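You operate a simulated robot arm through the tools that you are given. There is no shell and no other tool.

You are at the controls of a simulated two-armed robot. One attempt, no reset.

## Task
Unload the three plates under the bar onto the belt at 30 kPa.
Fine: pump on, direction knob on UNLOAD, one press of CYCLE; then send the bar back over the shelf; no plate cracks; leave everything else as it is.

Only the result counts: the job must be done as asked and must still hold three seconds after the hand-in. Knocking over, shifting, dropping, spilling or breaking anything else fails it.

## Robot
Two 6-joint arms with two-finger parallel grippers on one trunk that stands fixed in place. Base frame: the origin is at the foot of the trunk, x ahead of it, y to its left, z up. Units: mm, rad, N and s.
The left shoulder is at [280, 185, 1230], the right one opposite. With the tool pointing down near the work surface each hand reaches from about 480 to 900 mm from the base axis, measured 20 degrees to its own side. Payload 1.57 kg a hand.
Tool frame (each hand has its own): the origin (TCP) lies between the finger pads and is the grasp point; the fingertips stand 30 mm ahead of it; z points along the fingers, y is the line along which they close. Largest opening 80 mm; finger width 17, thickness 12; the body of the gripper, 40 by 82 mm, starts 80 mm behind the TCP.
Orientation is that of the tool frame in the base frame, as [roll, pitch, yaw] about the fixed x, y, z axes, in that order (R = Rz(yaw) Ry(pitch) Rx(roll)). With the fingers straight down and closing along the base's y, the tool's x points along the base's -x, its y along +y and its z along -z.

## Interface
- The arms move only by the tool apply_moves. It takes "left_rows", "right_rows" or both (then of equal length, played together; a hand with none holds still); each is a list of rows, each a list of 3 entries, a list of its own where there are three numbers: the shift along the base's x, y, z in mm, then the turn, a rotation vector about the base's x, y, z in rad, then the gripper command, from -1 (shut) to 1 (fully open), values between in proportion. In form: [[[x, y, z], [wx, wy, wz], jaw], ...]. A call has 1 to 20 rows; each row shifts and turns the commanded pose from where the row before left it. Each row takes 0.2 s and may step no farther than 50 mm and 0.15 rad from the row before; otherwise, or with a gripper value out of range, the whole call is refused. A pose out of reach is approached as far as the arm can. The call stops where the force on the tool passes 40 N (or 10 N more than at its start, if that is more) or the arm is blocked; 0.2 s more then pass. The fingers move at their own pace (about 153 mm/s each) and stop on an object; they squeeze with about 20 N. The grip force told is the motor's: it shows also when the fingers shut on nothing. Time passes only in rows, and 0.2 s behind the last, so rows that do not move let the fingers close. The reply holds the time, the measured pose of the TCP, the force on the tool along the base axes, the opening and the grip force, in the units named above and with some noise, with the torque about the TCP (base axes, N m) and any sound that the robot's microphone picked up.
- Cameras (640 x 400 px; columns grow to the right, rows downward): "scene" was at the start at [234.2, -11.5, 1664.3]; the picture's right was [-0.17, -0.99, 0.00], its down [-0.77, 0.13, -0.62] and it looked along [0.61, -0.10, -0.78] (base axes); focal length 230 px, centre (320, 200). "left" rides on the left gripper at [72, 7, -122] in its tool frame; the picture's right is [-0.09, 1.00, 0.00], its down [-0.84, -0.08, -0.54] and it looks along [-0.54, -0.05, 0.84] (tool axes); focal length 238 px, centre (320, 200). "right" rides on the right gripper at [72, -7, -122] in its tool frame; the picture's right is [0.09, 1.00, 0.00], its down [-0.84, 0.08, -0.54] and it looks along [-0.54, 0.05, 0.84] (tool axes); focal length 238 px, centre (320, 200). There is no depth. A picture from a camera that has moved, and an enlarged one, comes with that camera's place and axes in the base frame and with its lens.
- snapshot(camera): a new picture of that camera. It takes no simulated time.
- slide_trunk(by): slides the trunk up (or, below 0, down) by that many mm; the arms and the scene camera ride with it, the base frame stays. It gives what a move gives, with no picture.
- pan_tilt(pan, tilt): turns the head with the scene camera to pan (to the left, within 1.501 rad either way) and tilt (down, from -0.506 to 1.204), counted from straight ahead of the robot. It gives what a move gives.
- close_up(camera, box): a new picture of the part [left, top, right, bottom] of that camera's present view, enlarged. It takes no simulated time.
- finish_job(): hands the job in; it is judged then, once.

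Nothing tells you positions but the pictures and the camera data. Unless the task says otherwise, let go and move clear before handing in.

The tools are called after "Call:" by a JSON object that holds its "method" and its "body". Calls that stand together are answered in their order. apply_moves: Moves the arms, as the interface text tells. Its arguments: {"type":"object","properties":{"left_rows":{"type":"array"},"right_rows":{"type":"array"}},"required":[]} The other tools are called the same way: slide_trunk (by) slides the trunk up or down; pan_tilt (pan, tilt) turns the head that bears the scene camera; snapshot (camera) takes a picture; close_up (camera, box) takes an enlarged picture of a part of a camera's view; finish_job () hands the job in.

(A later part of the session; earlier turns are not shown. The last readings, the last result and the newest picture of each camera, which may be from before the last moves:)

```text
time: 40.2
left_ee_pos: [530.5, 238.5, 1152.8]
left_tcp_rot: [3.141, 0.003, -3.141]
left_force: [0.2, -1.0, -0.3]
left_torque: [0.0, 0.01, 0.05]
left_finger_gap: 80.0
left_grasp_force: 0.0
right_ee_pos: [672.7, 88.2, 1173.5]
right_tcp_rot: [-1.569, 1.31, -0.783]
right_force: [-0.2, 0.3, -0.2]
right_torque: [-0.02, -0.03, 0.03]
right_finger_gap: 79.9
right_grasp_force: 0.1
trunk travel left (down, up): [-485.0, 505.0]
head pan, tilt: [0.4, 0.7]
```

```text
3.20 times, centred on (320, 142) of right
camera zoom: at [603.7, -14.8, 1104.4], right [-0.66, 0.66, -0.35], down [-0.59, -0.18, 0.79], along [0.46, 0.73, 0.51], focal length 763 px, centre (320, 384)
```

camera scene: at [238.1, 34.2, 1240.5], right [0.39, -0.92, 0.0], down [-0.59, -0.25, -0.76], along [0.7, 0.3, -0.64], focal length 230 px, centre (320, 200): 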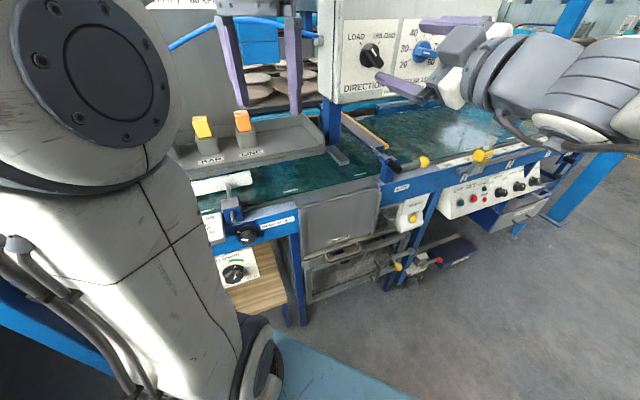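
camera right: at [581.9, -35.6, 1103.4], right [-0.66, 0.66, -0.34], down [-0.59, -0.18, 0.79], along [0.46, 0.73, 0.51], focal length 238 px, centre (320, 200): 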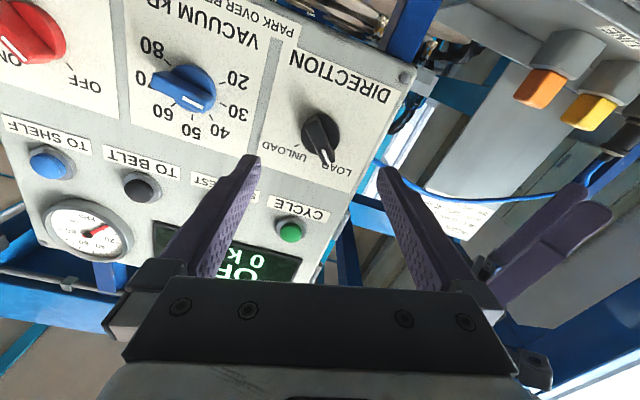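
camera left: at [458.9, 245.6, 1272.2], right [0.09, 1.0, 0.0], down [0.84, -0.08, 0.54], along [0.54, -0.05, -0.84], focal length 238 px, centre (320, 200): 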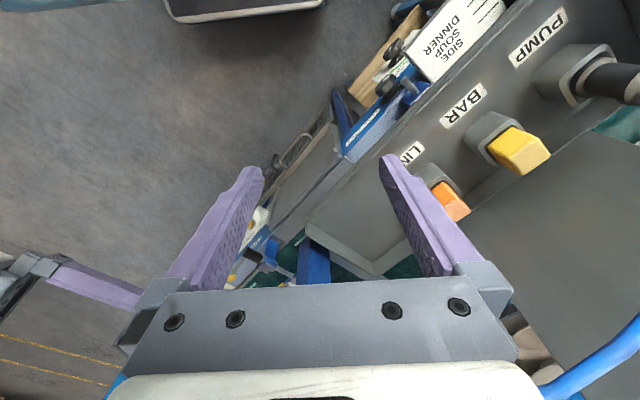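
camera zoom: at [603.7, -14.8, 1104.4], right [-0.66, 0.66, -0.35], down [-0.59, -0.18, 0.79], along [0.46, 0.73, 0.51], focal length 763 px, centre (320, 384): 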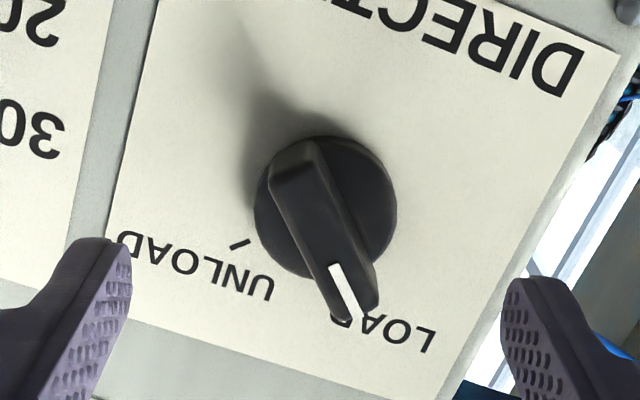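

Call:
{"method": "apply_moves", "body": {"right_rows": [[[8, 8, -0.3], [0, 0, 0], 1], [[8, 8, -0.3], [0, 0, 0], 1], [[8, 8, 0], [0, 0, 0], 0.5], [[0, 0, 0], [0, 0, 0], 0.0], [[0, 0, 0], [0, 0, 0], 0.0]]}}

Call:
{"method": "close_up", "body": {"camera": "right", "box": [220, 100, 420, 225]}}

```text
time: 41.4
left_ee_pos: [529.8, 239.0, 1151.1]
left_tcp_rot: [3.141, 0.004, -3.141]
left_force: [-0.3, -1.2, -0.4]
left_torque: [0.0, 0.01, 0.0]
left_finger_gap: 79.9
left_grasp_force: 0.1
right_ee_pos: [697.5, 111.5, 1172.4]
right_tcp_rot: [-1.572, 1.31, -0.786]
right_force: [-0.4, 0.3, 0.2]
right_torque: [-0.02, -0.03, 0.01]
right_finger_gap: 40.1
right_grasp_force: 0.1
trunk travel left (down, up): [-485.0, 505.0]
head pan, tilt: [0.4, 0.7]
```

```text
3.20 times, centred on (320, 162) of right
camera zoom: at [628.5, 9.2, 1103.1], right [-0.66, 0.66, -0.35], down [-0.59, -0.18, 0.79], along [0.46, 0.73, 0.51], focal length 763 px, centre (320, 320)
```

zoom: 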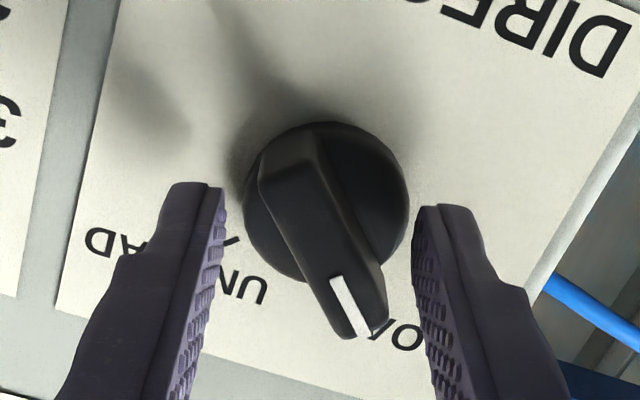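

The fingers are centred around the wing. Closing now will square it to the fingers.

Call:
{"method": "apply_moves", "body": {"right_rows": [[[0, 0, 0], [0, 0, 0], -0.3], [[0, 0, 0], [0, 0, 0], -0.6], [[0, 0, 0], [0, 0, 0], -1], [[0, 0, 0], [0, 0, 0], -1], [[0, 0, 0], [0, 0, 0], -1]]}}

Call:
{"method": "close_up", "body": {"camera": "right", "box": [220, 100, 420, 225]}}

```text
time: 42.6
left_ee_pos: [531.2, 239.2, 1151.7]
left_tcp_rot: [-3.141, 0.004, -3.141]
left_force: [0.6, -0.4, 0.0]
left_torque: [0.01, 0.0, -0.04]
left_finger_gap: 79.9
left_grasp_force: 0.0
right_ee_pos: [695.2, 112.1, 1173.1]
right_tcp_rot: [-1.566, 1.308, -0.778]
right_force: [-7.8, 8.7, 0.6]
right_torque: [0.56, -0.57, 0.38]
right_finger_gap: 13.0
right_grasp_force: 29.9
trunk travel left (down, up): [-485.0, 505.0]
head pan, tilt: [0.4, 0.7]
```

```text
3.20 times, centred on (320, 162) of right
camera zoom: at [627.7, 10.3, 1103.7], right [-0.66, 0.66, -0.35], down [-0.59, -0.18, 0.79], along [0.46, 0.73, 0.51], focal length 763 px, centre (320, 320)
```

zoom: 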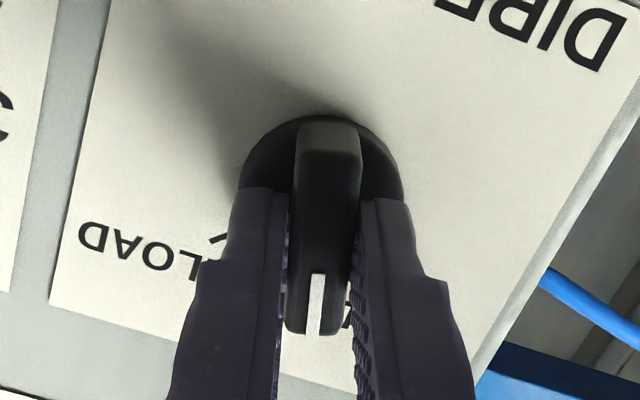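

The wing is squared and gripped, with the knob centre at u ≈ 412. I'll turn 60° clockwise to UNLOAD with a small lateral correction.

Call:
{"method": "apply_moves", "body": {"right_rows": [[[-0.9, 0.9, 0], [0.0926, 0.0926, 0], -1], [[-0.5, 0.5, 0], [0.0926, 0.0926, 0], -1], [[0, 0, 0], [0.0926, 0.0926, 0], -1], [[0, 0, 0], [0.0926, 0.0926, 0], -1], [[0, 0, 0], [0.0926, 0.0926, 0], -1], [[0, 0, 0], [0.0926, 0.0926, 0], -1], [[0, 0, 0], [0.0926, 0.0926, 0], -1], [[0, 0, 0], [0.0926, 0.0926, 0], -1], [[0, 0, 0], [0, 0, 0], -1]]}}

Call:
{"method": "close_up", "body": {"camera": "right", "box": [220, 100, 420, 225]}}

```text
time: 44.6
left_ee_pos: [531.3, 237.5, 1151.8]
left_tcp_rot: [3.141, 0.0, 3.14]
left_force: [0.3, -0.1, 0.3]
left_torque: [0.01, 0.01, 0.03]
left_finger_gap: 80.0
left_grasp_force: 0.2
right_ee_pos: [695.2, 113.0, 1173.2]
right_tcp_rot: [1.577, 0.781, 2.357]
right_force: [5.9, -4.0, -4.3]
right_torque: [0.1, -0.33, -0.21]
right_finger_gap: 12.7
right_grasp_force: 29.9
trunk travel left (down, up): [-485.0, 505.0]
head pan, tilt: [0.4, 0.7]
```

```text
3.20 times, centred on (320, 162) of right
camera zoom: at [577.1, 60.5, 1116.5], right [-0.54, 0.55, 0.64], down [0.0, -0.76, 0.65], along [0.84, 0.35, 0.41], focal length 763 px, centre (320, 320)
```

zoom: 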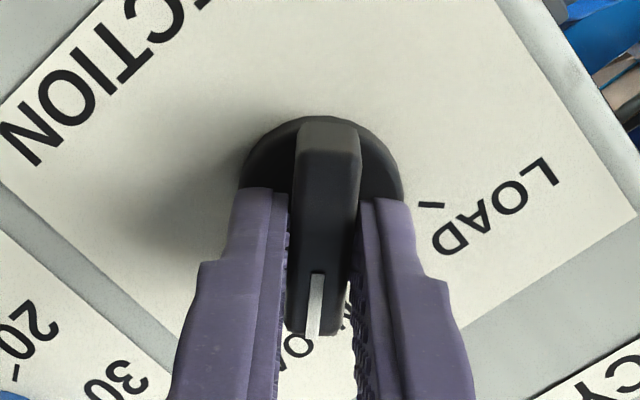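

Turned to +45°. I'll release, back out along the normal and check the mark.

Call:
{"method": "apply_moves", "body": {"right_rows": [[[0, 0, 0], [0, 0, 0], -0.4], [[0, 0, 0], [0, 0, 0], 0.5], [[-14.1, -14.1, 0], [0, 0, 0], 1], [[-14.1, -14.1, 0], [0, 0, 0], 1], [[-14.1, -14.1, 0], [0, 0, 0], 1]]}}

Call:
{"method": "snapshot", "body": {"camera": "right"}}

Call:
{"method": "close_up", "body": {"camera": "right", "box": [220, 70, 420, 195]}}

```text
time: 45.8
left_ee_pos: [531.3, 238.7, 1153.0]
left_tcp_rot: [3.141, 0.004, -3.141]
left_force: [0.3, 0.5, -0.2]
left_torque: [-0.01, 0.04, -0.02]
left_finger_gap: 80.1
left_grasp_force: 0.0
right_ee_pos: [650.6, 70.9, 1173.7]
right_tcp_rot: [1.572, 0.783, 2.358]
right_force: [-1.1, 0.4, 0.1]
right_torque: [0.04, -0.02, 0.0]
right_finger_gap: 79.9
right_grasp_force: 0.1
trunk travel left (down, up): [-485.0, 505.0]
head pan, tilt: [0.4, 0.7]
```

```text
taken
camera right: at [532.2, 18.1, 1117.4], right [-0.54, 0.54, 0.64], down [0.0, -0.76, 0.65], along [0.84, 0.35, 0.42], focal length 238 px, centre (320, 200)
```

right: 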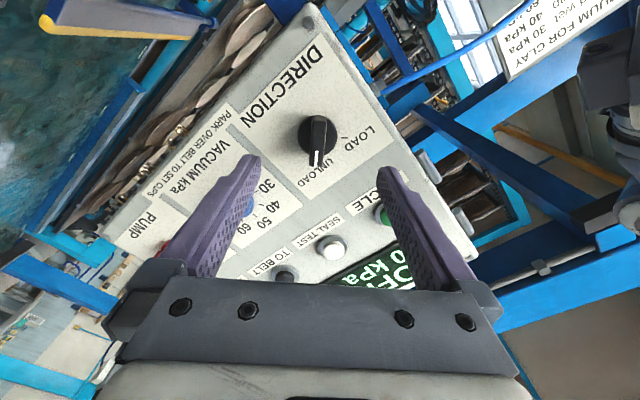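

```text
3.20 times, centred on (320, 132) of right
camera zoom: at [532.2, 18.1, 1117.4], right [-0.54, 0.54, 0.64], down [0.0, -0.76, 0.65], along [0.84, 0.35, 0.42], focal length 763 px, centre (320, 416)
```

zoom: 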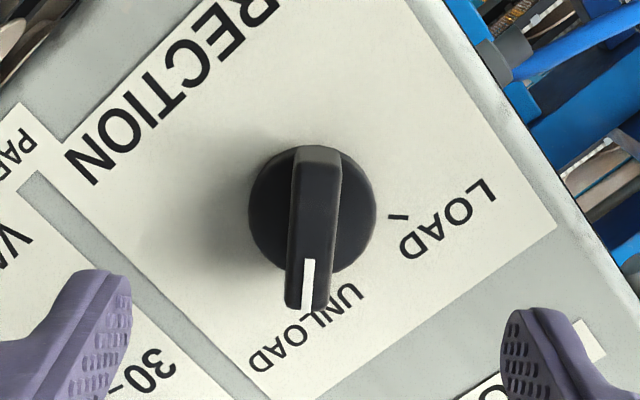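

DIRECTION reads UNLOAD. Next is the PUMP knob: I'll move right, roll back to −15° and raise the trunk for reach.

Call:
{"method": "apply_moves", "body": {"right_rows": [[[17, -17.3, 0], [0, 0, 0], 1], [[17, -17.3, 0], [-0.0926, -0.0926, 0], 1], [[17, -17.3, 0], [-0.0926, -0.0926, 0], 1], [[17, -17.3, 0], [-0.0926, -0.0926, 0], 1], [[17, -17.3, 0], [-0.0926, -0.0926, 0], 1], [[17, -17.3, 0], [-0.0926, -0.0926, 0], 1], [[17, -17.3, 0], [-0.0926, -0.0926, 0], 1], [[17, -17.3, 0], [-0.0926, -0.0926, 0], 1], [[17, -17.3, 0], [-0.0926, -0.0926, 0], 1], [[17, -17.3, 0], [0, 0, 0], 1]]}}

Call:
{"method": "slide_trunk", "body": {"by": 130}}

Call:
{"method": "apply_moves", "body": {"right_rows": [[[0, 0, -32.5], [0, 0, 0], 1], [[0, 0, -32.5], [0, 0, 0], 1], [[0, 0, -32.5], [0, 0, 0], 1], [[0, 0, -32.5], [0, 0, 0], 1]]}}

Call:
{"method": "snapshot", "body": {"camera": "right"}}

Call:
{"method": "snapshot", "body": {"camera": "scene"}}

```text
time: 48.0
left_ee_pos: [530.8, 238.3, 1151.5]
left_tcp_rot: [3.139, 0.004, 3.14]
left_force: [0.3, 0.2, -1.4]
left_torque: [-0.06, -0.02, -0.02]
left_finger_gap: 80.2
left_grasp_force: 0.0
right_ee_pos: [822.9, -103.5, 1173.0]
right_tcp_rot: [-1.571, 1.308, -0.787]
right_force: [0.0, 1.0, 1.1]
right_torque: [0.02, 0.01, 0.0]
right_finger_gap: 80.3
right_grasp_force: 0.0
trunk travel left (down, up): [-485.0, 505.0]
head pan, tilt: [0.4, 0.7]
```

```text
time: 49.5
left_ee_pos: [531.8, 238.9, 1281.2]
left_tcp_rot: [-3.142, 0.003, 3.141]
left_force: [0.0, 0.0, 0.4]
left_torque: [0.03, 0.02, 0.01]
left_finger_gap: 80.2
left_grasp_force: 0.0
right_ee_pos: [822.2, -104.1, 1303.2]
right_tcp_rot: [-1.571, 1.31, -0.788]
right_force: [0.4, 0.1, -0.2]
right_torque: [0.01, 0.01, 0.01]
right_finger_gap: 80.2
right_grasp_force: 0.1
trunk travel left (down, up): [-615.0, 375.0]
head pan, tilt: [0.4, 0.7]
```

```text
time: 50.5
left_ee_pos: [530.6, 238.7, 1282.2]
left_tcp_rot: [3.141, 0.003, -3.142]
left_force: [0.0, -0.2, -0.1]
left_torque: [0.02, -0.03, -0.01]
left_finger_gap: 80.0
left_grasp_force: 0.0
right_ee_pos: [823.6, -103.1, 1172.5]
right_tcp_rot: [-1.569, 1.308, -0.783]
right_force: [0.4, -0.6, 0.5]
right_torque: [-0.02, 0.0, -0.01]
right_finger_gap: 79.9
right_grasp_force: 0.0
trunk travel left (down, up): [-615.0, 375.0]
head pan, tilt: [0.4, 0.7]
```

```text
taken
camera right: at [754.4, -205.8, 1104.3], right [-0.66, 0.66, -0.35], down [-0.59, -0.18, 0.79], along [0.46, 0.73, 0.51], focal length 238 px, centre (320, 200)
```

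right: 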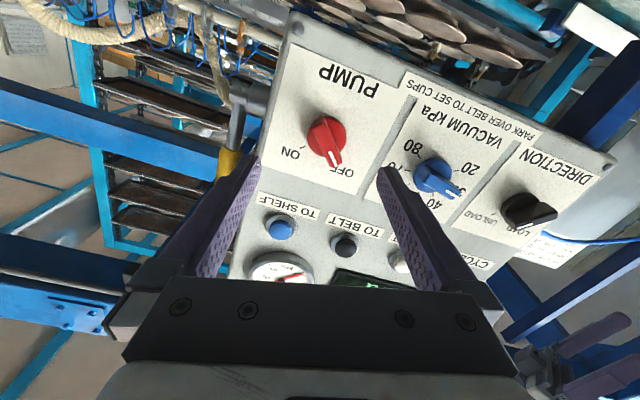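

```text
taken
camera scene: at [237.8, 34.1, 1370.6], right [0.39, -0.92, 0.0], down [-0.59, -0.25, -0.76], along [0.7, 0.3, -0.64], focal length 230 px, centre (320, 200)
```

scene: 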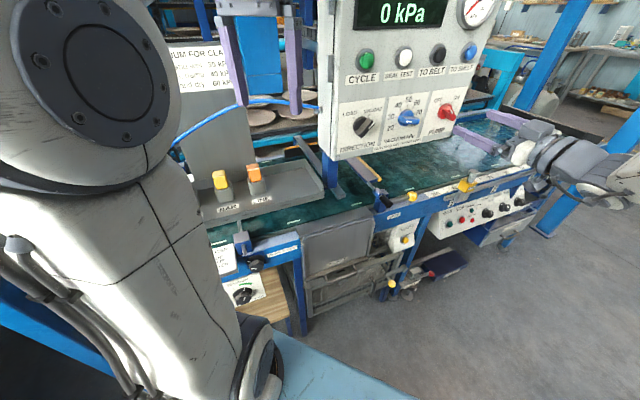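

Call:
{"method": "close_up", "body": {"camera": "right", "box": [240, 70, 400, 195]}}

```text
3.20 times, centred on (320, 132) of right
camera zoom: at [754.4, -205.8, 1104.3], right [-0.66, 0.66, -0.35], down [-0.59, -0.18, 0.79], along [0.46, 0.73, 0.51], focal length 763 px, centre (320, 416)
```

zoom: 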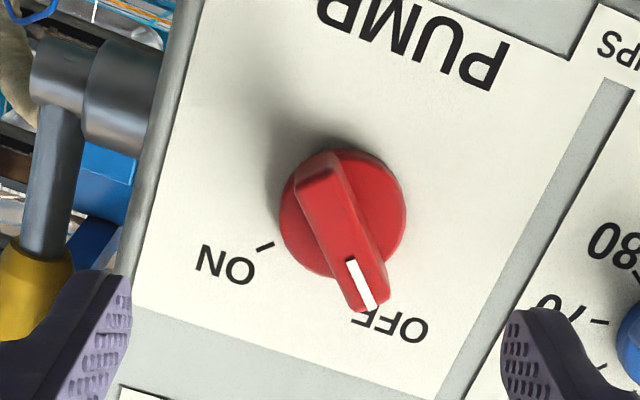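

Call:
{"method": "apply_moves", "body": {"right_rows": [[[5.4, 12.2, -0.4], [0, 0, 0], 1], [[8.84, 8.84, 0], [0, 0, 0], 1], [[8.84, 8.84, 0], [0, 0, 0], 1], [[8.84, 8.84, 0], [0, 0, 0], 1], [[8.84, 8.84, 0], [0, 0, 0], 0.5], [[0, 0, 0], [0, 0, 0], 0], [[0, 0, 0], [0, 0, 0], 0]]}}

Call:
{"method": "close_up", "body": {"camera": "right", "box": [220, 100, 420, 225]}}

```text
time: 52.1
left_ee_pos: [530.9, 238.6, 1282.0]
left_tcp_rot: [-3.141, 0.003, 3.141]
left_force: [0.3, 0.0, 0.3]
left_torque: [0.0, 0.0, -0.01]
left_finger_gap: 79.8
left_grasp_force: 0.0
right_ee_pos: [862.7, -57.7, 1172.2]
right_tcp_rot: [-1.574, 1.31, -0.788]
right_force: [-0.5, -0.3, -0.2]
right_torque: [0.0, 0.01, 0.03]
right_finger_gap: 39.8
right_grasp_force: 0.1
trunk travel left (down, up): [-615.0, 375.0]
head pan, tilt: [0.4, 0.7]
```

```text
3.20 times, centred on (320, 162) of right
camera zoom: at [794.5, -159.4, 1103.8], right [-0.66, 0.66, -0.35], down [-0.59, -0.18, 0.79], along [0.46, 0.73, 0.51], focal length 763 px, centre (320, 320)
```

zoom: 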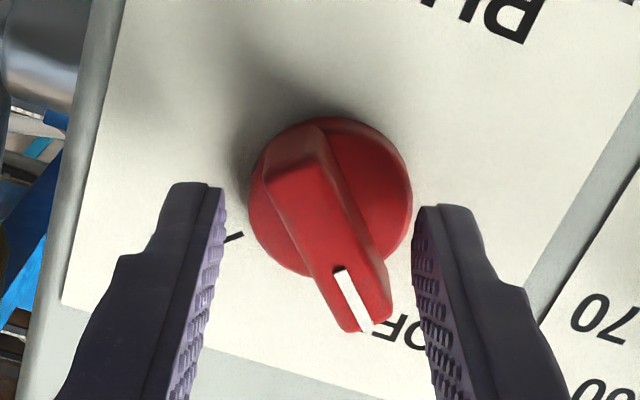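

Call:
{"method": "apply_moves", "body": {"right_rows": [[[0.3, 3.1, 0], [0, 0, 0], -0.1], [[0, 0, 0], [0, 0, 0], -0.4], [[0, 0, 0], [0, 0, 0], -0.7], [[0, 0, 0], [0, 0, 0], -1], [[0, 0, 0], [0, 0, 0], -1], [[0, 0, 0], [0, 0, 0], -1]]}}

Call:
{"method": "close_up", "body": {"camera": "right", "box": [220, 100, 420, 225]}}

Call:
{"method": "snapshot", "body": {"camera": "scene"}}

```text
time: 53.5
left_ee_pos: [531.1, 239.7, 1282.8]
left_tcp_rot: [3.141, 0.005, -3.14]
left_force: [-0.2, -0.5, -0.7]
left_torque: [-0.01, 0.03, -0.02]
left_finger_gap: 80.0
left_grasp_force: 0.1
right_ee_pos: [863.3, -52.8, 1173.0]
right_tcp_rot: [-1.57, 1.309, -0.787]
right_force: [-1.5, 4.5, 0.0]
right_torque: [0.28, -0.27, 0.17]
right_finger_gap: 12.9
right_grasp_force: 29.5
trunk travel left (down, up): [-615.0, 375.0]
head pan, tilt: [0.4, 0.7]
```

```text
3.20 times, centred on (320, 162) of right
camera zoom: at [794.7, -155.9, 1104.1], right [-0.66, 0.66, -0.35], down [-0.59, -0.18, 0.79], along [0.46, 0.73, 0.51], focal length 763 px, centre (320, 320)
```

zoom: 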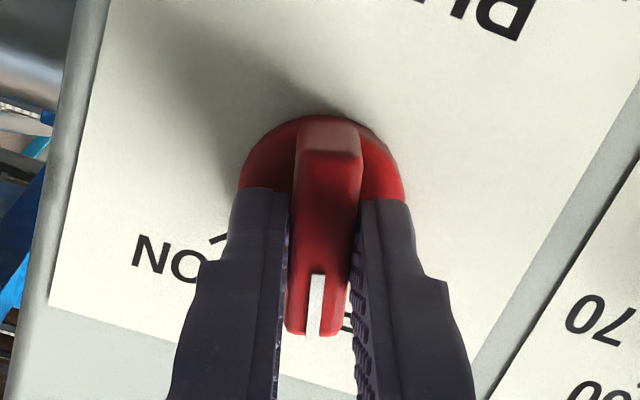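

```text
taken
camera scene: at [237.9, 34.3, 1370.5], right [0.39, -0.92, 0.0], down [-0.59, -0.25, -0.76], along [0.7, 0.3, -0.64], focal length 230 px, centre (320, 200)
```

scene: 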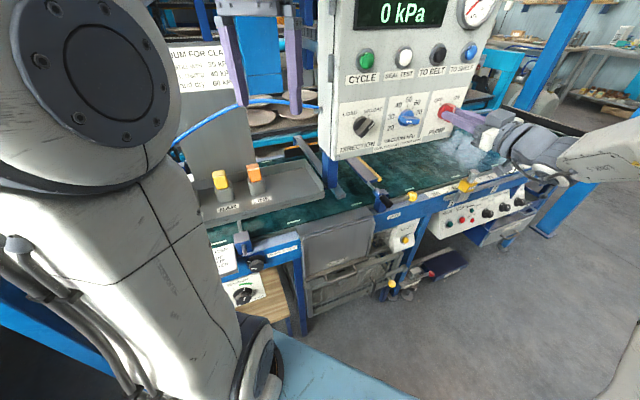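

The grip is good. I'll turn 60° clockwise to ON, and tip the head up to see the display.

Call:
{"method": "apply_moves", "body": {"right_rows": [[[-0.4, 0.4, 0], [0.0926, 0.0926, 0], -1], [[0, 0, 0], [0.0926, 0.0926, 0], -1], [[0, 0, 0], [0.0926, 0.0926, 0], -1], [[0, 0, 0], [0.0926, 0.0926, 0], -1], [[0, 0, 0], [0.0926, 0.0926, 0], -1], [[0, 0, 0], [0.0926, 0.0926, 0], -1], [[0, 0, 0], [0.0926, 0.0926, 0], -1], [[0, 0, 0], [0.0926, 0.0926, 0], -1], [[0, 0, 0], [0, 0, 0], -1]]}}

Call:
{"method": "pan_tilt", "body": {"pan": 0.1, "tilt": 0.3}}

Call:
{"method": "close_up", "body": {"camera": "right", "box": [220, 100, 420, 225]}}

Call:
{"method": "snapshot", "body": {"camera": "scene"}}

```text
time: 55.5
left_ee_pos: [531.6, 238.5, 1282.5]
left_tcp_rot: [3.14, 0.002, 3.141]
left_force: [-0.6, -0.2, 0.0]
left_torque: [0.0, -0.02, 0.02]
left_finger_gap: 80.1
left_grasp_force: 0.1
right_ee_pos: [864.0, -54.3, 1173.0]
right_tcp_rot: [1.573, 0.782, 2.356]
right_force: [11.9, -7.7, 0.1]
right_torque: [-0.12, -0.15, 0.01]
right_finger_gap: 12.7
right_grasp_force: 29.7
trunk travel left (down, up): [-615.0, 375.0]
head pan, tilt: [0.4, 0.7]
```

```text
time: 56.4
left_ee_pos: [531.8, 238.5, 1281.2]
left_tcp_rot: [3.14, 0.001, -3.141]
left_force: [-0.2, -0.4, 0.7]
left_torque: [-0.03, 0.01, 0.0]
left_finger_gap: 80.1
left_grasp_force: 0.1
right_ee_pos: [863.3, -55.0, 1173.2]
right_tcp_rot: [1.574, 0.781, 2.355]
right_force: [14.0, -9.5, -1.3]
right_torque: [0.29, -0.45, -0.62]
right_finger_gap: 13.1
right_grasp_force: 30.2
trunk travel left (down, up): [-615.0, 375.0]
head pan, tilt: [0.099, 0.3]
```

```text
3.20 times, centred on (320, 162) of right
camera zoom: at [744.7, -105.9, 1116.3], right [-0.54, 0.54, 0.64], down [0.0, -0.76, 0.65], along [0.84, 0.35, 0.42], focal length 763 px, centre (320, 320)
```

zoom: 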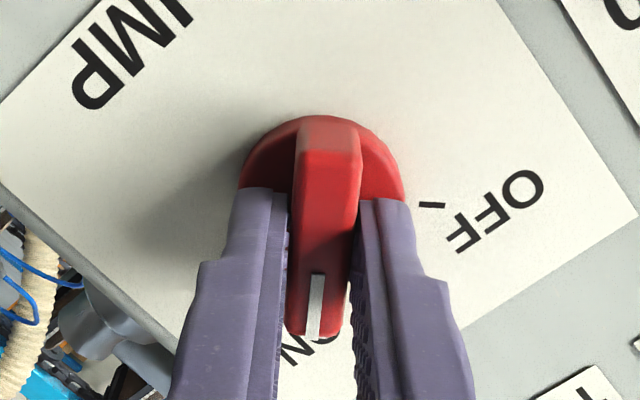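

```text
taken
camera scene: at [253.5, 9.6, 1406.4], right [0.1, -0.99, 0.0], down [-0.3, -0.03, -0.95], along [0.95, 0.1, -0.3], focal length 230 px, centre (320, 200)
```

scene: 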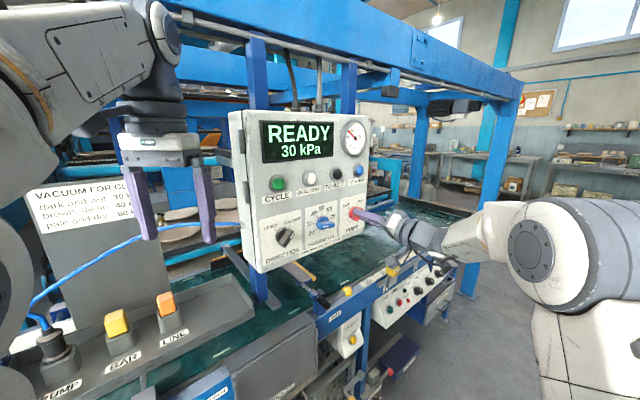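

The display now reads READY 30 kPa. I'll release the PUMP knob and back off.

Call:
{"method": "apply_moves", "body": {"right_rows": [[[0, 0, 0], [0, 0, 0], -0.4], [[0, 0, 0], [0, 0, 0], 0.5], [[-14.1, -14.1, 0], [0, 0, 0], 1], [[-14.1, -14.1, 0], [0, 0, 0], 1], [[-14.1, -14.1, 0], [0, 0, 0], 1]]}}

Call:
{"method": "close_up", "body": {"camera": "scene", "box": [220, 100, 380, 280]}}

Call:
{"method": "snapshot", "body": {"camera": "right"}}

```text
time: 57.6
left_ee_pos: [531.8, 238.5, 1282.0]
left_tcp_rot: [-3.141, 0.003, -3.141]
left_force: [0.0, -0.3, -1.0]
left_torque: [0.03, -0.01, 0.0]
left_finger_gap: 79.9
left_grasp_force: 0.1
right_ee_pos: [820.7, -94.6, 1172.6]
right_tcp_rot: [1.571, 0.782, 2.356]
right_force: [0.1, -0.4, -0.3]
right_torque: [-0.04, -0.01, 0.02]
right_finger_gap: 80.0
right_grasp_force: 0.0
trunk travel left (down, up): [-615.0, 375.0]
head pan, tilt: [0.099, 0.3]
```

```text
2.22 times, centred on (300, 190) of scene
camera zoom: at [252.7, 10.3, 1406.6], right [0.1, -1.0, 0.0], down [-0.29, -0.03, -0.96], along [0.95, 0.09, -0.3], focal length 512 px, centre (364, 222)
```

zoom: 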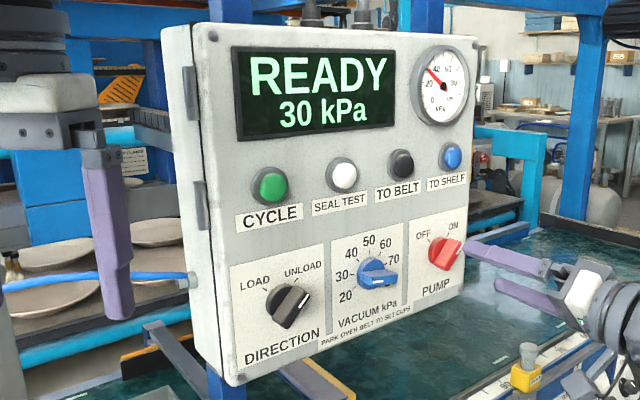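

```text
taken
camera right: at [701.5, -148.0, 1116.9], right [-0.54, 0.54, 0.64], down [0.0, -0.76, 0.65], along [0.84, 0.35, 0.42], focal length 238 px, centre (320, 200)
```

right: 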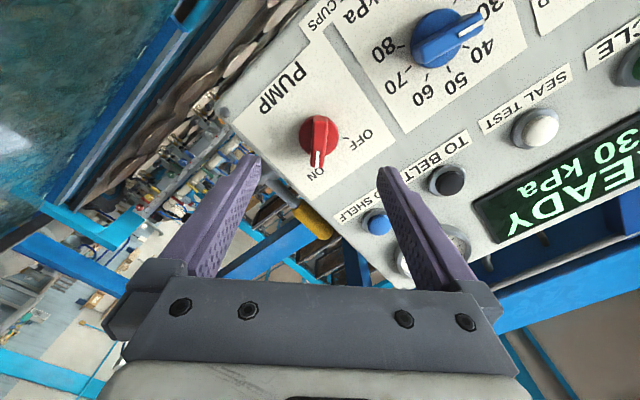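

READY at 30 kPa, DIRECTION on UNLOAD, PUMP on ON. Before the single CYCLE press I want to read the SAUCER/SIDE/SOUP/DINNER card and recheck the cups.

Call:
{"method": "pan_tilt", "body": {"pan": 0.5, "tilt": 0.8}}

Call:
{"method": "snapshot", "body": {"camera": "scene"}}

Call:
{"method": "snapshot", "body": {"camera": "left"}}

Call:
{"method": "close_up", "body": {"camera": "left", "box": [320, 0, 520, 130]}}

```text
time: 58.5
left_ee_pos: [531.5, 239.7, 1281.9]
left_tcp_rot: [-3.141, 0.002, 3.141]
left_force: [0.1, 0.1, -0.1]
left_torque: [-0.01, -0.01, 0.0]
left_finger_gap: 80.0
left_grasp_force: 0.0
right_ee_pos: [819.6, -95.3, 1173.6]
right_tcp_rot: [1.572, 0.784, 2.357]
right_force: [-0.4, -0.4, 0.7]
right_torque: [-0.01, 0.01, -0.01]
right_finger_gap: 80.0
right_grasp_force: 0.0
trunk travel left (down, up): [-615.0, 375.0]
head pan, tilt: [0.499, 0.799]
```

```text
taken
camera scene: at [230.6, 39.5, 1362.4], right [0.48, -0.88, 0.0], down [-0.63, -0.34, -0.7], along [0.61, 0.33, -0.72], focal length 230 px, centre (320, 200)
```

scene: 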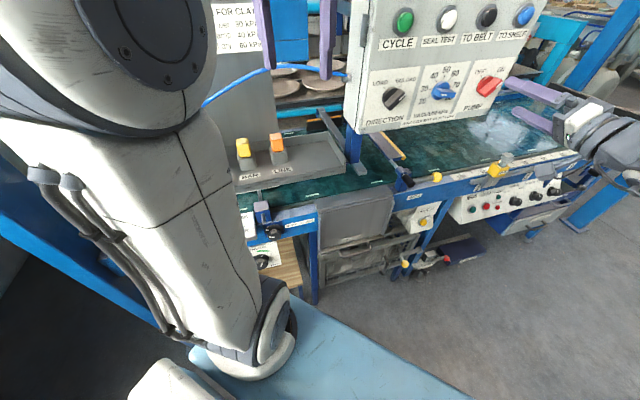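

```text
taken
camera left: at [458.8, 245.4, 1402.3], right [0.09, 1.0, 0.0], down [0.84, -0.08, 0.54], along [0.54, -0.05, -0.84], focal length 238 px, centre (320, 200)
```

left: 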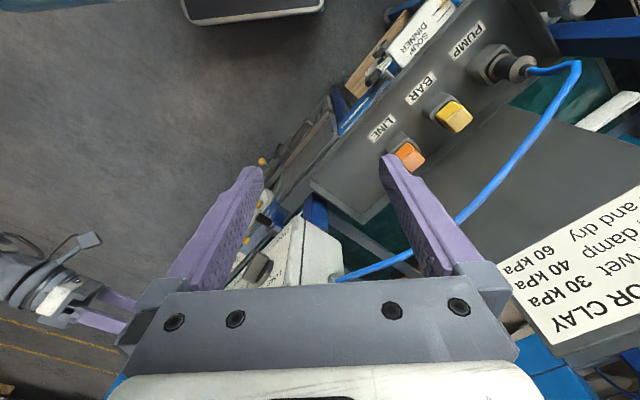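

```text
3.08 times, centred on (420, 65) of left
camera zoom: at [458.8, 245.4, 1402.3], right [0.09, 1.0, 0.0], down [0.84, -0.08, 0.54], along [0.54, -0.05, -0.84], focal length 733 px, centre (12, 615)
```

zoom: 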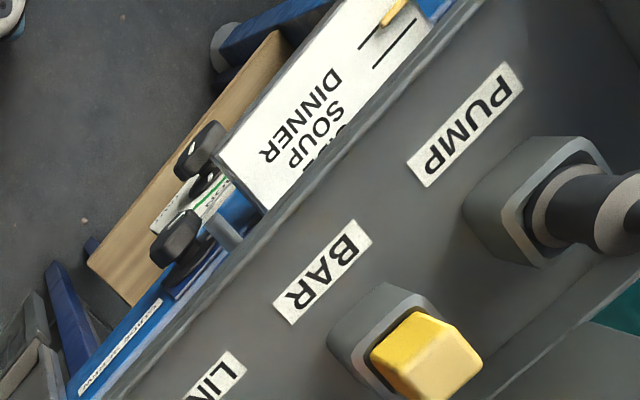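

The display says READY, and those other settings on the console are not part of the job. I'll take one more careful look at the cups with the right camera from its earlier viewpoint before pressing CYCLE.

Call:
{"method": "apply_moves", "body": {"right_rows": [[[-5, -15, 5], [-0.0926, -0.0926, 0], 1], [[-5, -15, 5], [-0.0926, -0.0926, 0], 1], [[0, -15, 5], [-0.0926, -0.0926, 0], 1], [[0, -15, 5], [-0.0926, -0.0926, 0], 1], [[0, -15, 5], [-0.0926, -0.0926, 0], 1], [[0, -15, 5], [-0.0926, -0.0926, 0], 1], [[0, -15, 10], [-0.095, 0.095, 0], 1], [[0, -15, 10], [-0.095, 0.095, 0], 1], [[5, -15, 10], [-0.095, 0.095, 0], 1], [[5, -15, 10], [-0.095, 0.095, 0], 1], [[5, -15, 10], [-0.095, 0.095, 0], 1], [[5, -15, 10], [0, 0, -0.13], 1], [[5, -15, 5], [0, 0, -0.13], 1], [[5, -10, 5], [0, 0, -0.13], 1], [[0, -10, 0], [0, 0, -0.13], 1]]}}

Call:
{"method": "snapshot", "body": {"camera": "right"}}

```text
time: 61.8
left_ee_pos: [530.9, 238.7, 1281.0]
left_tcp_rot: [3.141, 0.004, -3.141]
left_force: [0.4, -0.6, -1.0]
left_torque: [0.01, 0.03, -0.01]
left_finger_gap: 80.1
left_grasp_force: 0.0
right_ee_pos: [840.4, -309.9, 1272.8]
right_tcp_rot: [3.142, 0.901, -2.879]
right_force: [-0.3, 0.3, -0.2]
right_torque: [0.01, -0.05, -0.03]
right_finger_gap: 79.9
right_grasp_force: 0.0
trunk travel left (down, up): [-615.0, 375.0]
head pan, tilt: [0.499, 0.799]
```

```text
taken
camera right: at [707.0, -352.1, 1292.0], right [-0.31, 0.95, -0.07], down [0.07, 0.1, 0.99], along [0.95, 0.31, -0.1], focal length 238 px, centre (320, 200)
```

right: 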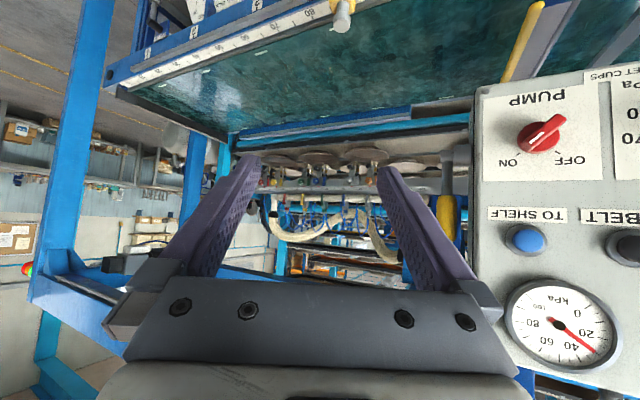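

Call:
{"method": "close_up", "body": {"camera": "right", "box": [256, 145, 296, 195]}}

Call:
{"method": "close_up", "body": {"camera": "right", "box": [292, 145, 342, 185]}}

Call:
{"method": "close_up", "body": {"camera": "right", "box": [335, 145, 385, 185]}}

Call:
{"method": "close_up", "body": {"camera": "right", "box": [260, 185, 390, 235]}}

```text
8.00 times, centred on (276, 170) of right
camera zoom: at [707.0, -352.1, 1292.0], right [-0.31, 0.95, -0.07], down [0.07, 0.1, 0.99], along [0.95, 0.31, -0.1], focal length 1907 px, centre (672, 440)
```

zoom: 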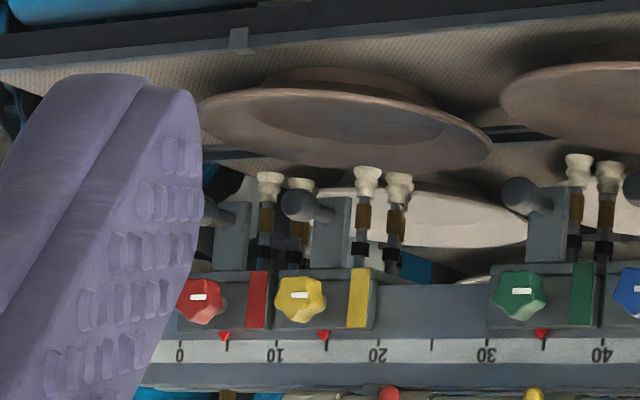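

```text
10.00 times, centred on (317, 165) of right
camera zoom: at [707.0, -352.1, 1292.0], right [-0.31, 0.95, -0.07], down [0.07, 0.1, 0.99], along [0.95, 0.31, -0.1], focal length 2384 px, centre (350, 550)
```

zoom: 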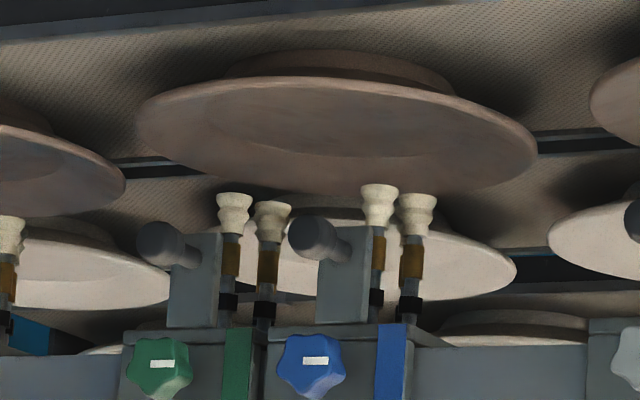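

```text
10.00 times, centred on (360, 165) of right
camera zoom: at [707.0, -352.1, 1292.0], right [-0.31, 0.95, -0.07], down [0.07, 0.1, 0.99], along [0.95, 0.31, -0.1], focal length 2384 px, centre (-80, 550)
```

zoom: 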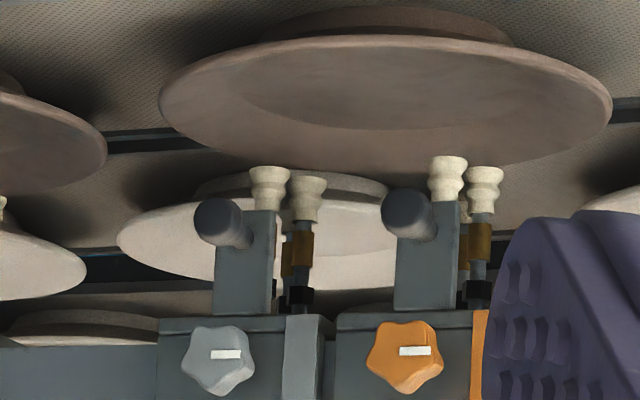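

```text
4.92 times, centred on (325, 210) of right
camera zoom: at [707.0, -352.1, 1292.0], right [-0.31, 0.95, -0.07], down [0.07, 0.1, 0.99], along [0.95, 0.31, -0.1], focal length 1173 px, centre (295, 151)
```

zoom: 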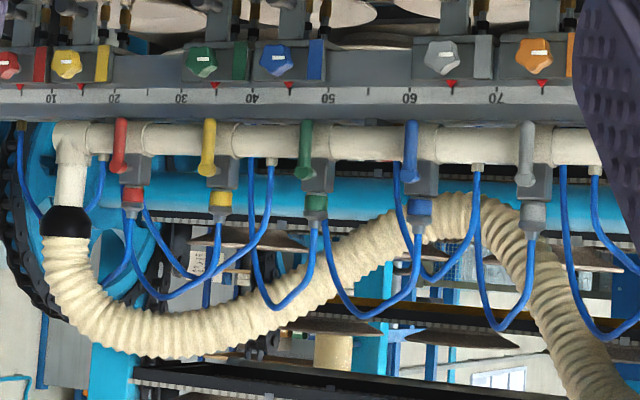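

All three plates, the cups, valves and hoses look right, and the gauge reads 30 kPa. I'll return the right hand squared to the panel with fingers shut, in front of CYCLE.

Call:
{"method": "apply_moves", "body": {"right_rows": [[[-6.9, 26.6, 2.4], [0, 0, 0.13], 1], [[-6.9, 26.6, 2.4], [0, 0, 0.13], 1], [[-6.9, 26.6, 2.4], [0, 0, 0.13], 0], [[-6.9, 26.6, 2.4], [0, 0, 0.13], -1], [[-6.9, 26.6, 2.4], [0.095, -0.095, 0], -1], [[-6.9, 26.6, 2.4], [0.095, -0.095, 0], -1], [[-6.9, 26.6, 2.4], [0.095, -0.095, 0], -1], [[-6.9, 26.6, 2.4], [0.095, -0.095, 0], -1], [[-6.9, 26.6, 2.4], [0.095, -0.095, 0], -1]]}}

Call:
{"method": "apply_moves", "body": {"right_rows": [[[-23.5, 30, 0], [0, 0, 0], -1], [[-23.5, 30, 0], [0, 0, 0], -1], [[-23.5, 30, 0], [0, 0, 0], -1], [[-23.5, 30, 0], [0, 0, 0], -1], [[-23.5, 30, 0], [0, 0, 0], -1]]}}

Call:
{"method": "snapshot", "body": {"camera": "right"}}

```text
time: 63.8
left_ee_pos: [531.4, 238.8, 1282.3]
left_tcp_rot: [3.14, 0.004, 3.141]
left_force: [-0.3, -0.5, 0.0]
left_torque: [-0.01, 0.01, -0.01]
left_finger_gap: 79.7
left_grasp_force: 0.0
right_ee_pos: [778.6, -72.0, 1295.2]
right_tcp_rot: [1.563, 1.571, 2.348]
right_force: [0.0, 0.0, -0.2]
right_torque: [0.01, -0.01, -0.01]
right_finger_gap: 0.2
right_grasp_force: 19.8
trunk travel left (down, up): [-615.0, 375.0]
head pan, tilt: [0.499, 0.799]
```

```text
time: 65.0
left_ee_pos: [530.5, 238.9, 1283.2]
left_tcp_rot: [-3.141, 0.003, 3.141]
left_force: [0.1, -0.7, -0.2]
left_torque: [0.0, -0.01, 0.01]
left_finger_gap: 80.0
left_grasp_force: 0.1
right_ee_pos: [660.4, 78.7, 1293.5]
right_tcp_rot: [2.442, 1.571, -3.054]
right_force: [-0.3, -0.7, 0.2]
right_torque: [0.03, 0.01, 0.03]
right_finger_gap: 0.0
right_grasp_force: 19.8
trunk travel left (down, up): [-615.0, 375.0]
head pan, tilt: [0.499, 0.799]
```

```text
taken
camera right: at [578.7, -11.4, 1221.1], right [-0.7, 0.7, -0.09], down [-0.44, -0.33, 0.84], along [0.56, 0.63, 0.54], focal length 238 px, centre (320, 200)
```

right: 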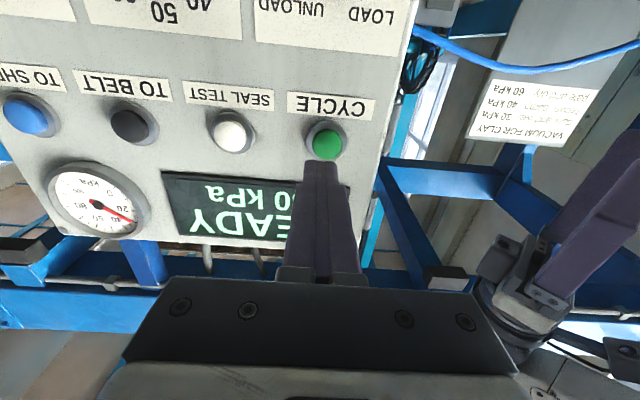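

Call:
{"method": "close_up", "body": {"camera": "right", "box": [270, 90, 390, 190]}}

```text
4.00 times, centred on (330, 140) of right
camera zoom: at [578.7, -11.4, 1221.1], right [-0.7, 0.7, -0.09], down [-0.44, -0.33, 0.84], along [0.56, 0.63, 0.54], focal length 953 px, centre (280, 440)
```

zoom: 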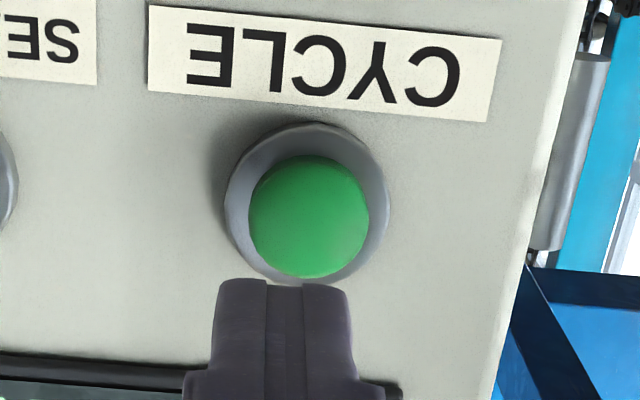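

Call:
{"method": "apply_moves", "body": {"right_rows": [[[5.2, 13.6, 0.5], [0, 0, 0], -1], [[9.4, 9.4, 0.5], [0, 0, 0], -1], [[9.4, 9.4, 0], [0, 0, 0], -1]]}}

Call:
{"method": "pan_tilt", "body": {"pan": 0.15, "tilt": 0.3}}

Call:
{"method": "close_up", "body": {"camera": "right", "box": [260, 110, 380, 210]}}

Call:
{"method": "snapshot", "body": {"camera": "scene"}}

```text
time: 65.8
left_ee_pos: [532.3, 238.3, 1282.3]
left_tcp_rot: [-3.142, 0.003, 3.141]
left_force: [0.5, 0.4, 0.2]
left_torque: [0.02, -0.02, 0.01]
left_finger_gap: 80.0
left_grasp_force: 0.0
right_ee_pos: [686.4, 111.5, 1295.5]
right_tcp_rot: [2.844, 1.569, -2.652]
right_force: [0.0, 0.5, -1.3]
right_torque: [-0.01, 0.03, 0.02]
right_finger_gap: 0.1
right_grasp_force: 19.4
trunk travel left (down, up): [-615.0, 375.0]
head pan, tilt: [0.499, 0.799]
```

```text
time: 66.7
left_ee_pos: [531.6, 239.6, 1281.5]
left_tcp_rot: [3.14, 0.005, 3.141]
left_force: [0.7, -0.4, 0.2]
left_torque: [0.0, -0.01, 0.02]
left_finger_gap: 80.1
left_grasp_force: 0.0
right_ee_pos: [684.8, 112.7, 1295.4]
right_tcp_rot: [2.318, 1.57, 3.101]
right_force: [-0.1, 0.3, 0.7]
right_torque: [-0.01, 0.01, 0.03]
right_finger_gap: 0.1
right_grasp_force: 19.6
trunk travel left (down, up): [-615.0, 375.0]
head pan, tilt: [0.15, 0.3]
```

```text
4.00 times, centred on (320, 160) of right
camera zoom: at [603.7, 22.1, 1223.1], right [-0.7, 0.7, -0.09], down [-0.44, -0.33, 0.84], along [0.56, 0.63, 0.54], focal length 953 px, centre (320, 360)
```

zoom: 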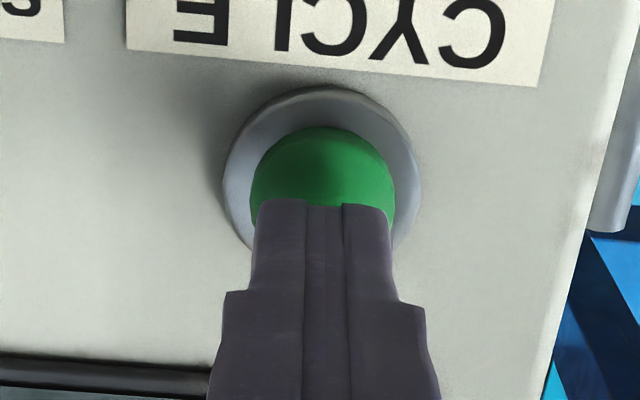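

```text
taken
camera scene: at [252.0, 15.0, 1406.6], right [0.15, -0.99, 0.0], down [-0.29, -0.04, -0.95], along [0.94, 0.14, -0.3], focal length 230 px, centre (320, 200)
```

scene: 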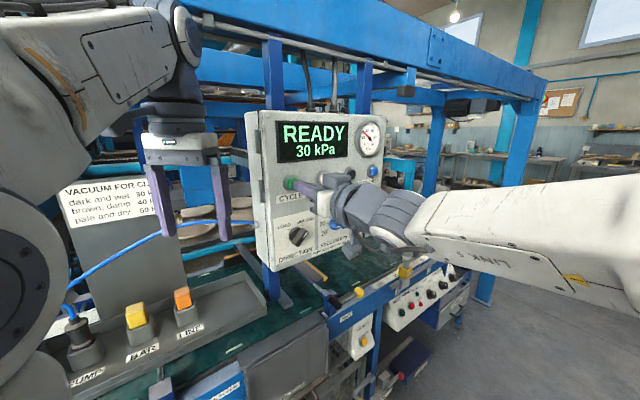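

The shut fingertips are centred on CYCLE about 12 mm short of it. I'll press in small steps.

Call:
{"method": "apply_moves", "body": {"right_rows": [[[2.83, 2.83, 0], [0, 0, 0], -1], [[2.83, 2.83, 0], [0, 0, 0], -1], [[2.12, 2.12, 0], [0, 0, 0], -1]]}}

```text
time: 67.5
left_ee_pos: [532.3, 238.1, 1281.5]
left_tcp_rot: [-3.141, 0.002, 3.14]
left_force: [0.3, 0.3, -0.5]
left_torque: [0.01, 0.0, 0.03]
left_finger_gap: 79.9
left_grasp_force: 0.0
right_ee_pos: [692.8, 118.8, 1295.9]
right_tcp_rot: [-0.443, 1.569, 0.343]
right_force: [-0.9, -1.5, 0.3]
right_torque: [-0.04, -0.01, -0.01]
right_finger_gap: 0.0
right_grasp_force: 20.5
trunk travel left (down, up): [-615.0, 375.0]
head pan, tilt: [0.15, 0.3]
```

Call:
{"method": "close_up", "body": {"camera": "scene", "box": [240, 90, 400, 280]}}

Call:
{"method": "close_up", "body": {"camera": "right", "box": [260, 110, 380, 210]}}

```text
2.11 times, centred on (320, 185) of scene
camera zoom: at [251.9, 14.8, 1406.7], right [0.15, -0.99, 0.0], down [-0.29, -0.04, -0.96], along [0.94, 0.14, -0.3], focal length 485 px, centre (320, 232)
```

zoom: 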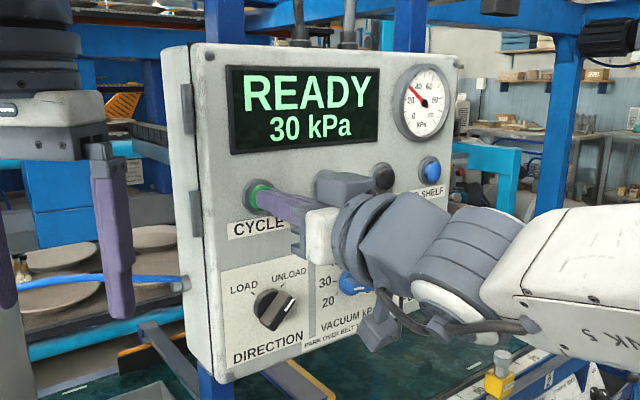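

```text
4.00 times, centred on (320, 160) of right
camera zoom: at [610.7, 29.3, 1223.3], right [-0.7, 0.7, -0.09], down [-0.44, -0.33, 0.84], along [0.56, 0.63, 0.54], focal length 953 px, centre (320, 360)
```

zoom: 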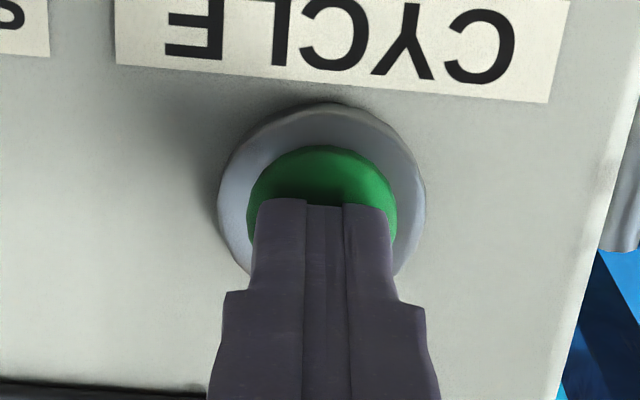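

Call:
{"method": "apply_moves", "body": {"right_rows": [[[2.12, 2.12, 0], [0, 0, 0], -1], [[2.12, 2.12, 0], [0, 0, 0], -1]]}}

Call:
{"method": "close_up", "body": {"camera": "scene", "box": [240, 90, 400, 280]}}

```text
time: 68.1
left_ee_pos: [530.2, 236.9, 1282.4]
left_tcp_rot: [3.138, 0.003, 3.14]
left_force: [-0.4, -0.9, 0.6]
left_torque: [0.02, 0.01, 0.0]
left_finger_gap: 80.1
left_grasp_force: 0.0
right_ee_pos: [695.4, 122.8, 1296.9]
right_tcp_rot: [-0.481, 1.57, 0.304]
right_force: [-12.5, -11.9, -2.3]
right_torque: [-0.11, -0.01, 0.05]
right_finger_gap: 0.0
right_grasp_force: 20.3
trunk travel left (down, up): [-615.0, 375.0]
head pan, tilt: [0.15, 0.3]
heard: click
```

```text
2.11 times, centred on (320, 185) of scene
camera zoom: at [251.2, 13.9, 1406.7], right [0.15, -0.99, 0.0], down [-0.29, -0.04, -0.96], along [0.94, 0.14, -0.3], focal length 485 px, centre (320, 232)
```

zoom: 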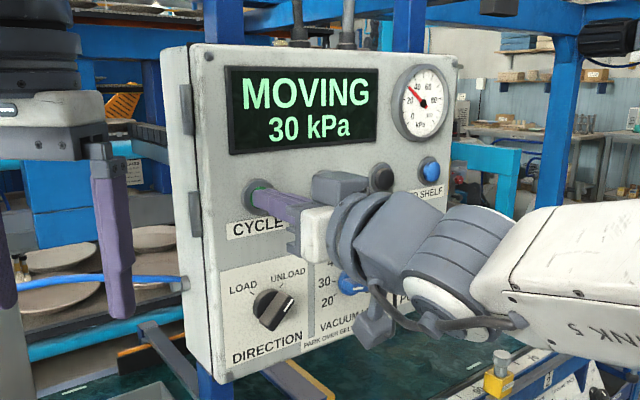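

A click sounded and the display shows MOVING. I'll retract straight back and watch.

Call:
{"method": "apply_moves", "body": {"right_rows": [[[-14.1, -14.1, 0], [0, 0, 0], -1], [[-14.1, -14.1, 0], [0, 0, 0], -1], [[-14.1, -14.1, 0], [0, 0, 0], -1], [[-7, -7, 0], [0, 0, 0], -1]]}}

Call:
{"method": "snapshot", "body": {"camera": "scene"}}

```text
time: 69.1
left_ee_pos: [530.4, 238.2, 1281.9]
left_tcp_rot: [-3.141, 0.003, -3.142]
left_force: [-0.8, -0.1, 1.1]
left_torque: [0.0, -0.02, -0.05]
left_finger_gap: 80.2
left_grasp_force: 0.0
right_ee_pos: [647.5, 73.6, 1295.7]
right_tcp_rot: [1.952, 1.568, 2.736]
right_force: [-0.2, 1.0, 0.4]
right_torque: [-0.02, -0.01, -0.03]
right_finger_gap: 0.1
right_grasp_force: 19.8
trunk travel left (down, up): [-615.0, 375.0]
head pan, tilt: [0.15, 0.3]
```

```text
taken
camera scene: at [252.1, 14.9, 1406.7], right [0.15, -0.99, 0.0], down [-0.29, -0.04, -0.96], along [0.94, 0.14, -0.3], focal length 230 px, centre (320, 200)
```

scene: 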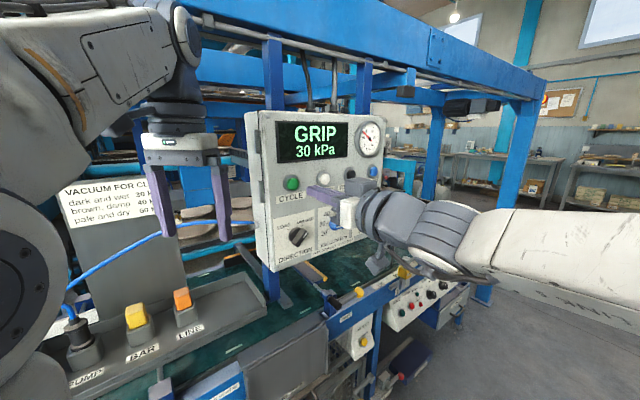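

The bar is gripping. While the cycle runs, I'll move the right hand across in front of TO SHELF with a standoff.

Call:
{"method": "apply_moves", "body": {"right_rows": [[[25.5, -25.5, 0], [0, 0, 0], -1], [[25.5, -25.5, 0], [0, 0, 0], -1], [[25.5, -25.5, 0], [0, 0, 0], -1], [[25.5, -25.5, 0], [0, 0, 0], -1], [[25.5, -25.5, 0], [0, 0, 0], -1], [[25.5, -25.5, 0], [0, 0, 0], -1], [[25.5, -25.5, 0], [0, 0, 0], -1]]}}

Call:
{"method": "snapshot", "body": {"camera": "scene"}}

Call:
{"method": "snapshot", "body": {"camera": "right"}}

```text
time: 70.7
left_ee_pos: [531.3, 239.7, 1282.0]
left_tcp_rot: [3.141, 0.005, 3.14]
left_force: [-0.5, 0.7, -1.0]
left_torque: [0.0, 0.0, 0.0]
left_finger_gap: 79.8
left_grasp_force: 0.1
right_ee_pos: [826.4, -103.9, 1296.7]
right_tcp_rot: [0.37, 1.571, 1.157]
right_force: [0.6, 0.1, 0.5]
right_torque: [0.0, 0.01, -0.02]
right_finger_gap: 0.2
right_grasp_force: 20.6
trunk travel left (down, up): [-615.0, 375.0]
head pan, tilt: [0.15, 0.3]
```

```text
taken
camera scene: at [251.8, 15.0, 1406.7], right [0.15, -0.99, 0.0], down [-0.29, -0.04, -0.96], along [0.94, 0.14, -0.3], focal length 230 px, centre (320, 200)
```

scene: 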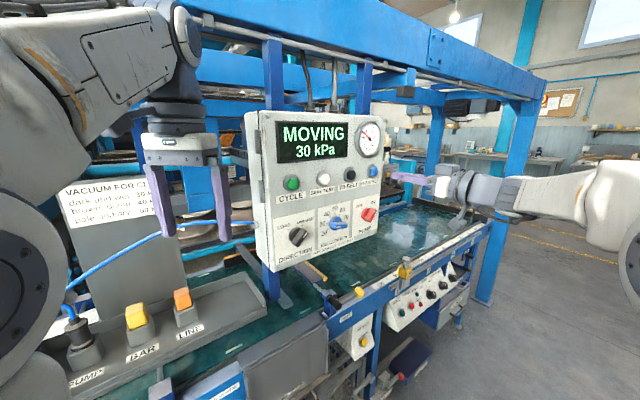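

```text
taken
camera right: at [745.1, -194.3, 1223.3], right [-0.7, 0.7, -0.09], down [-0.44, -0.33, 0.84], along [0.56, 0.63, 0.54], focal length 238 px, centre (320, 200)
```

right: 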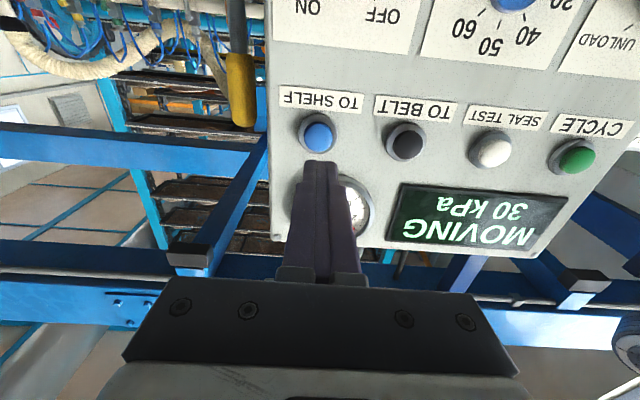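

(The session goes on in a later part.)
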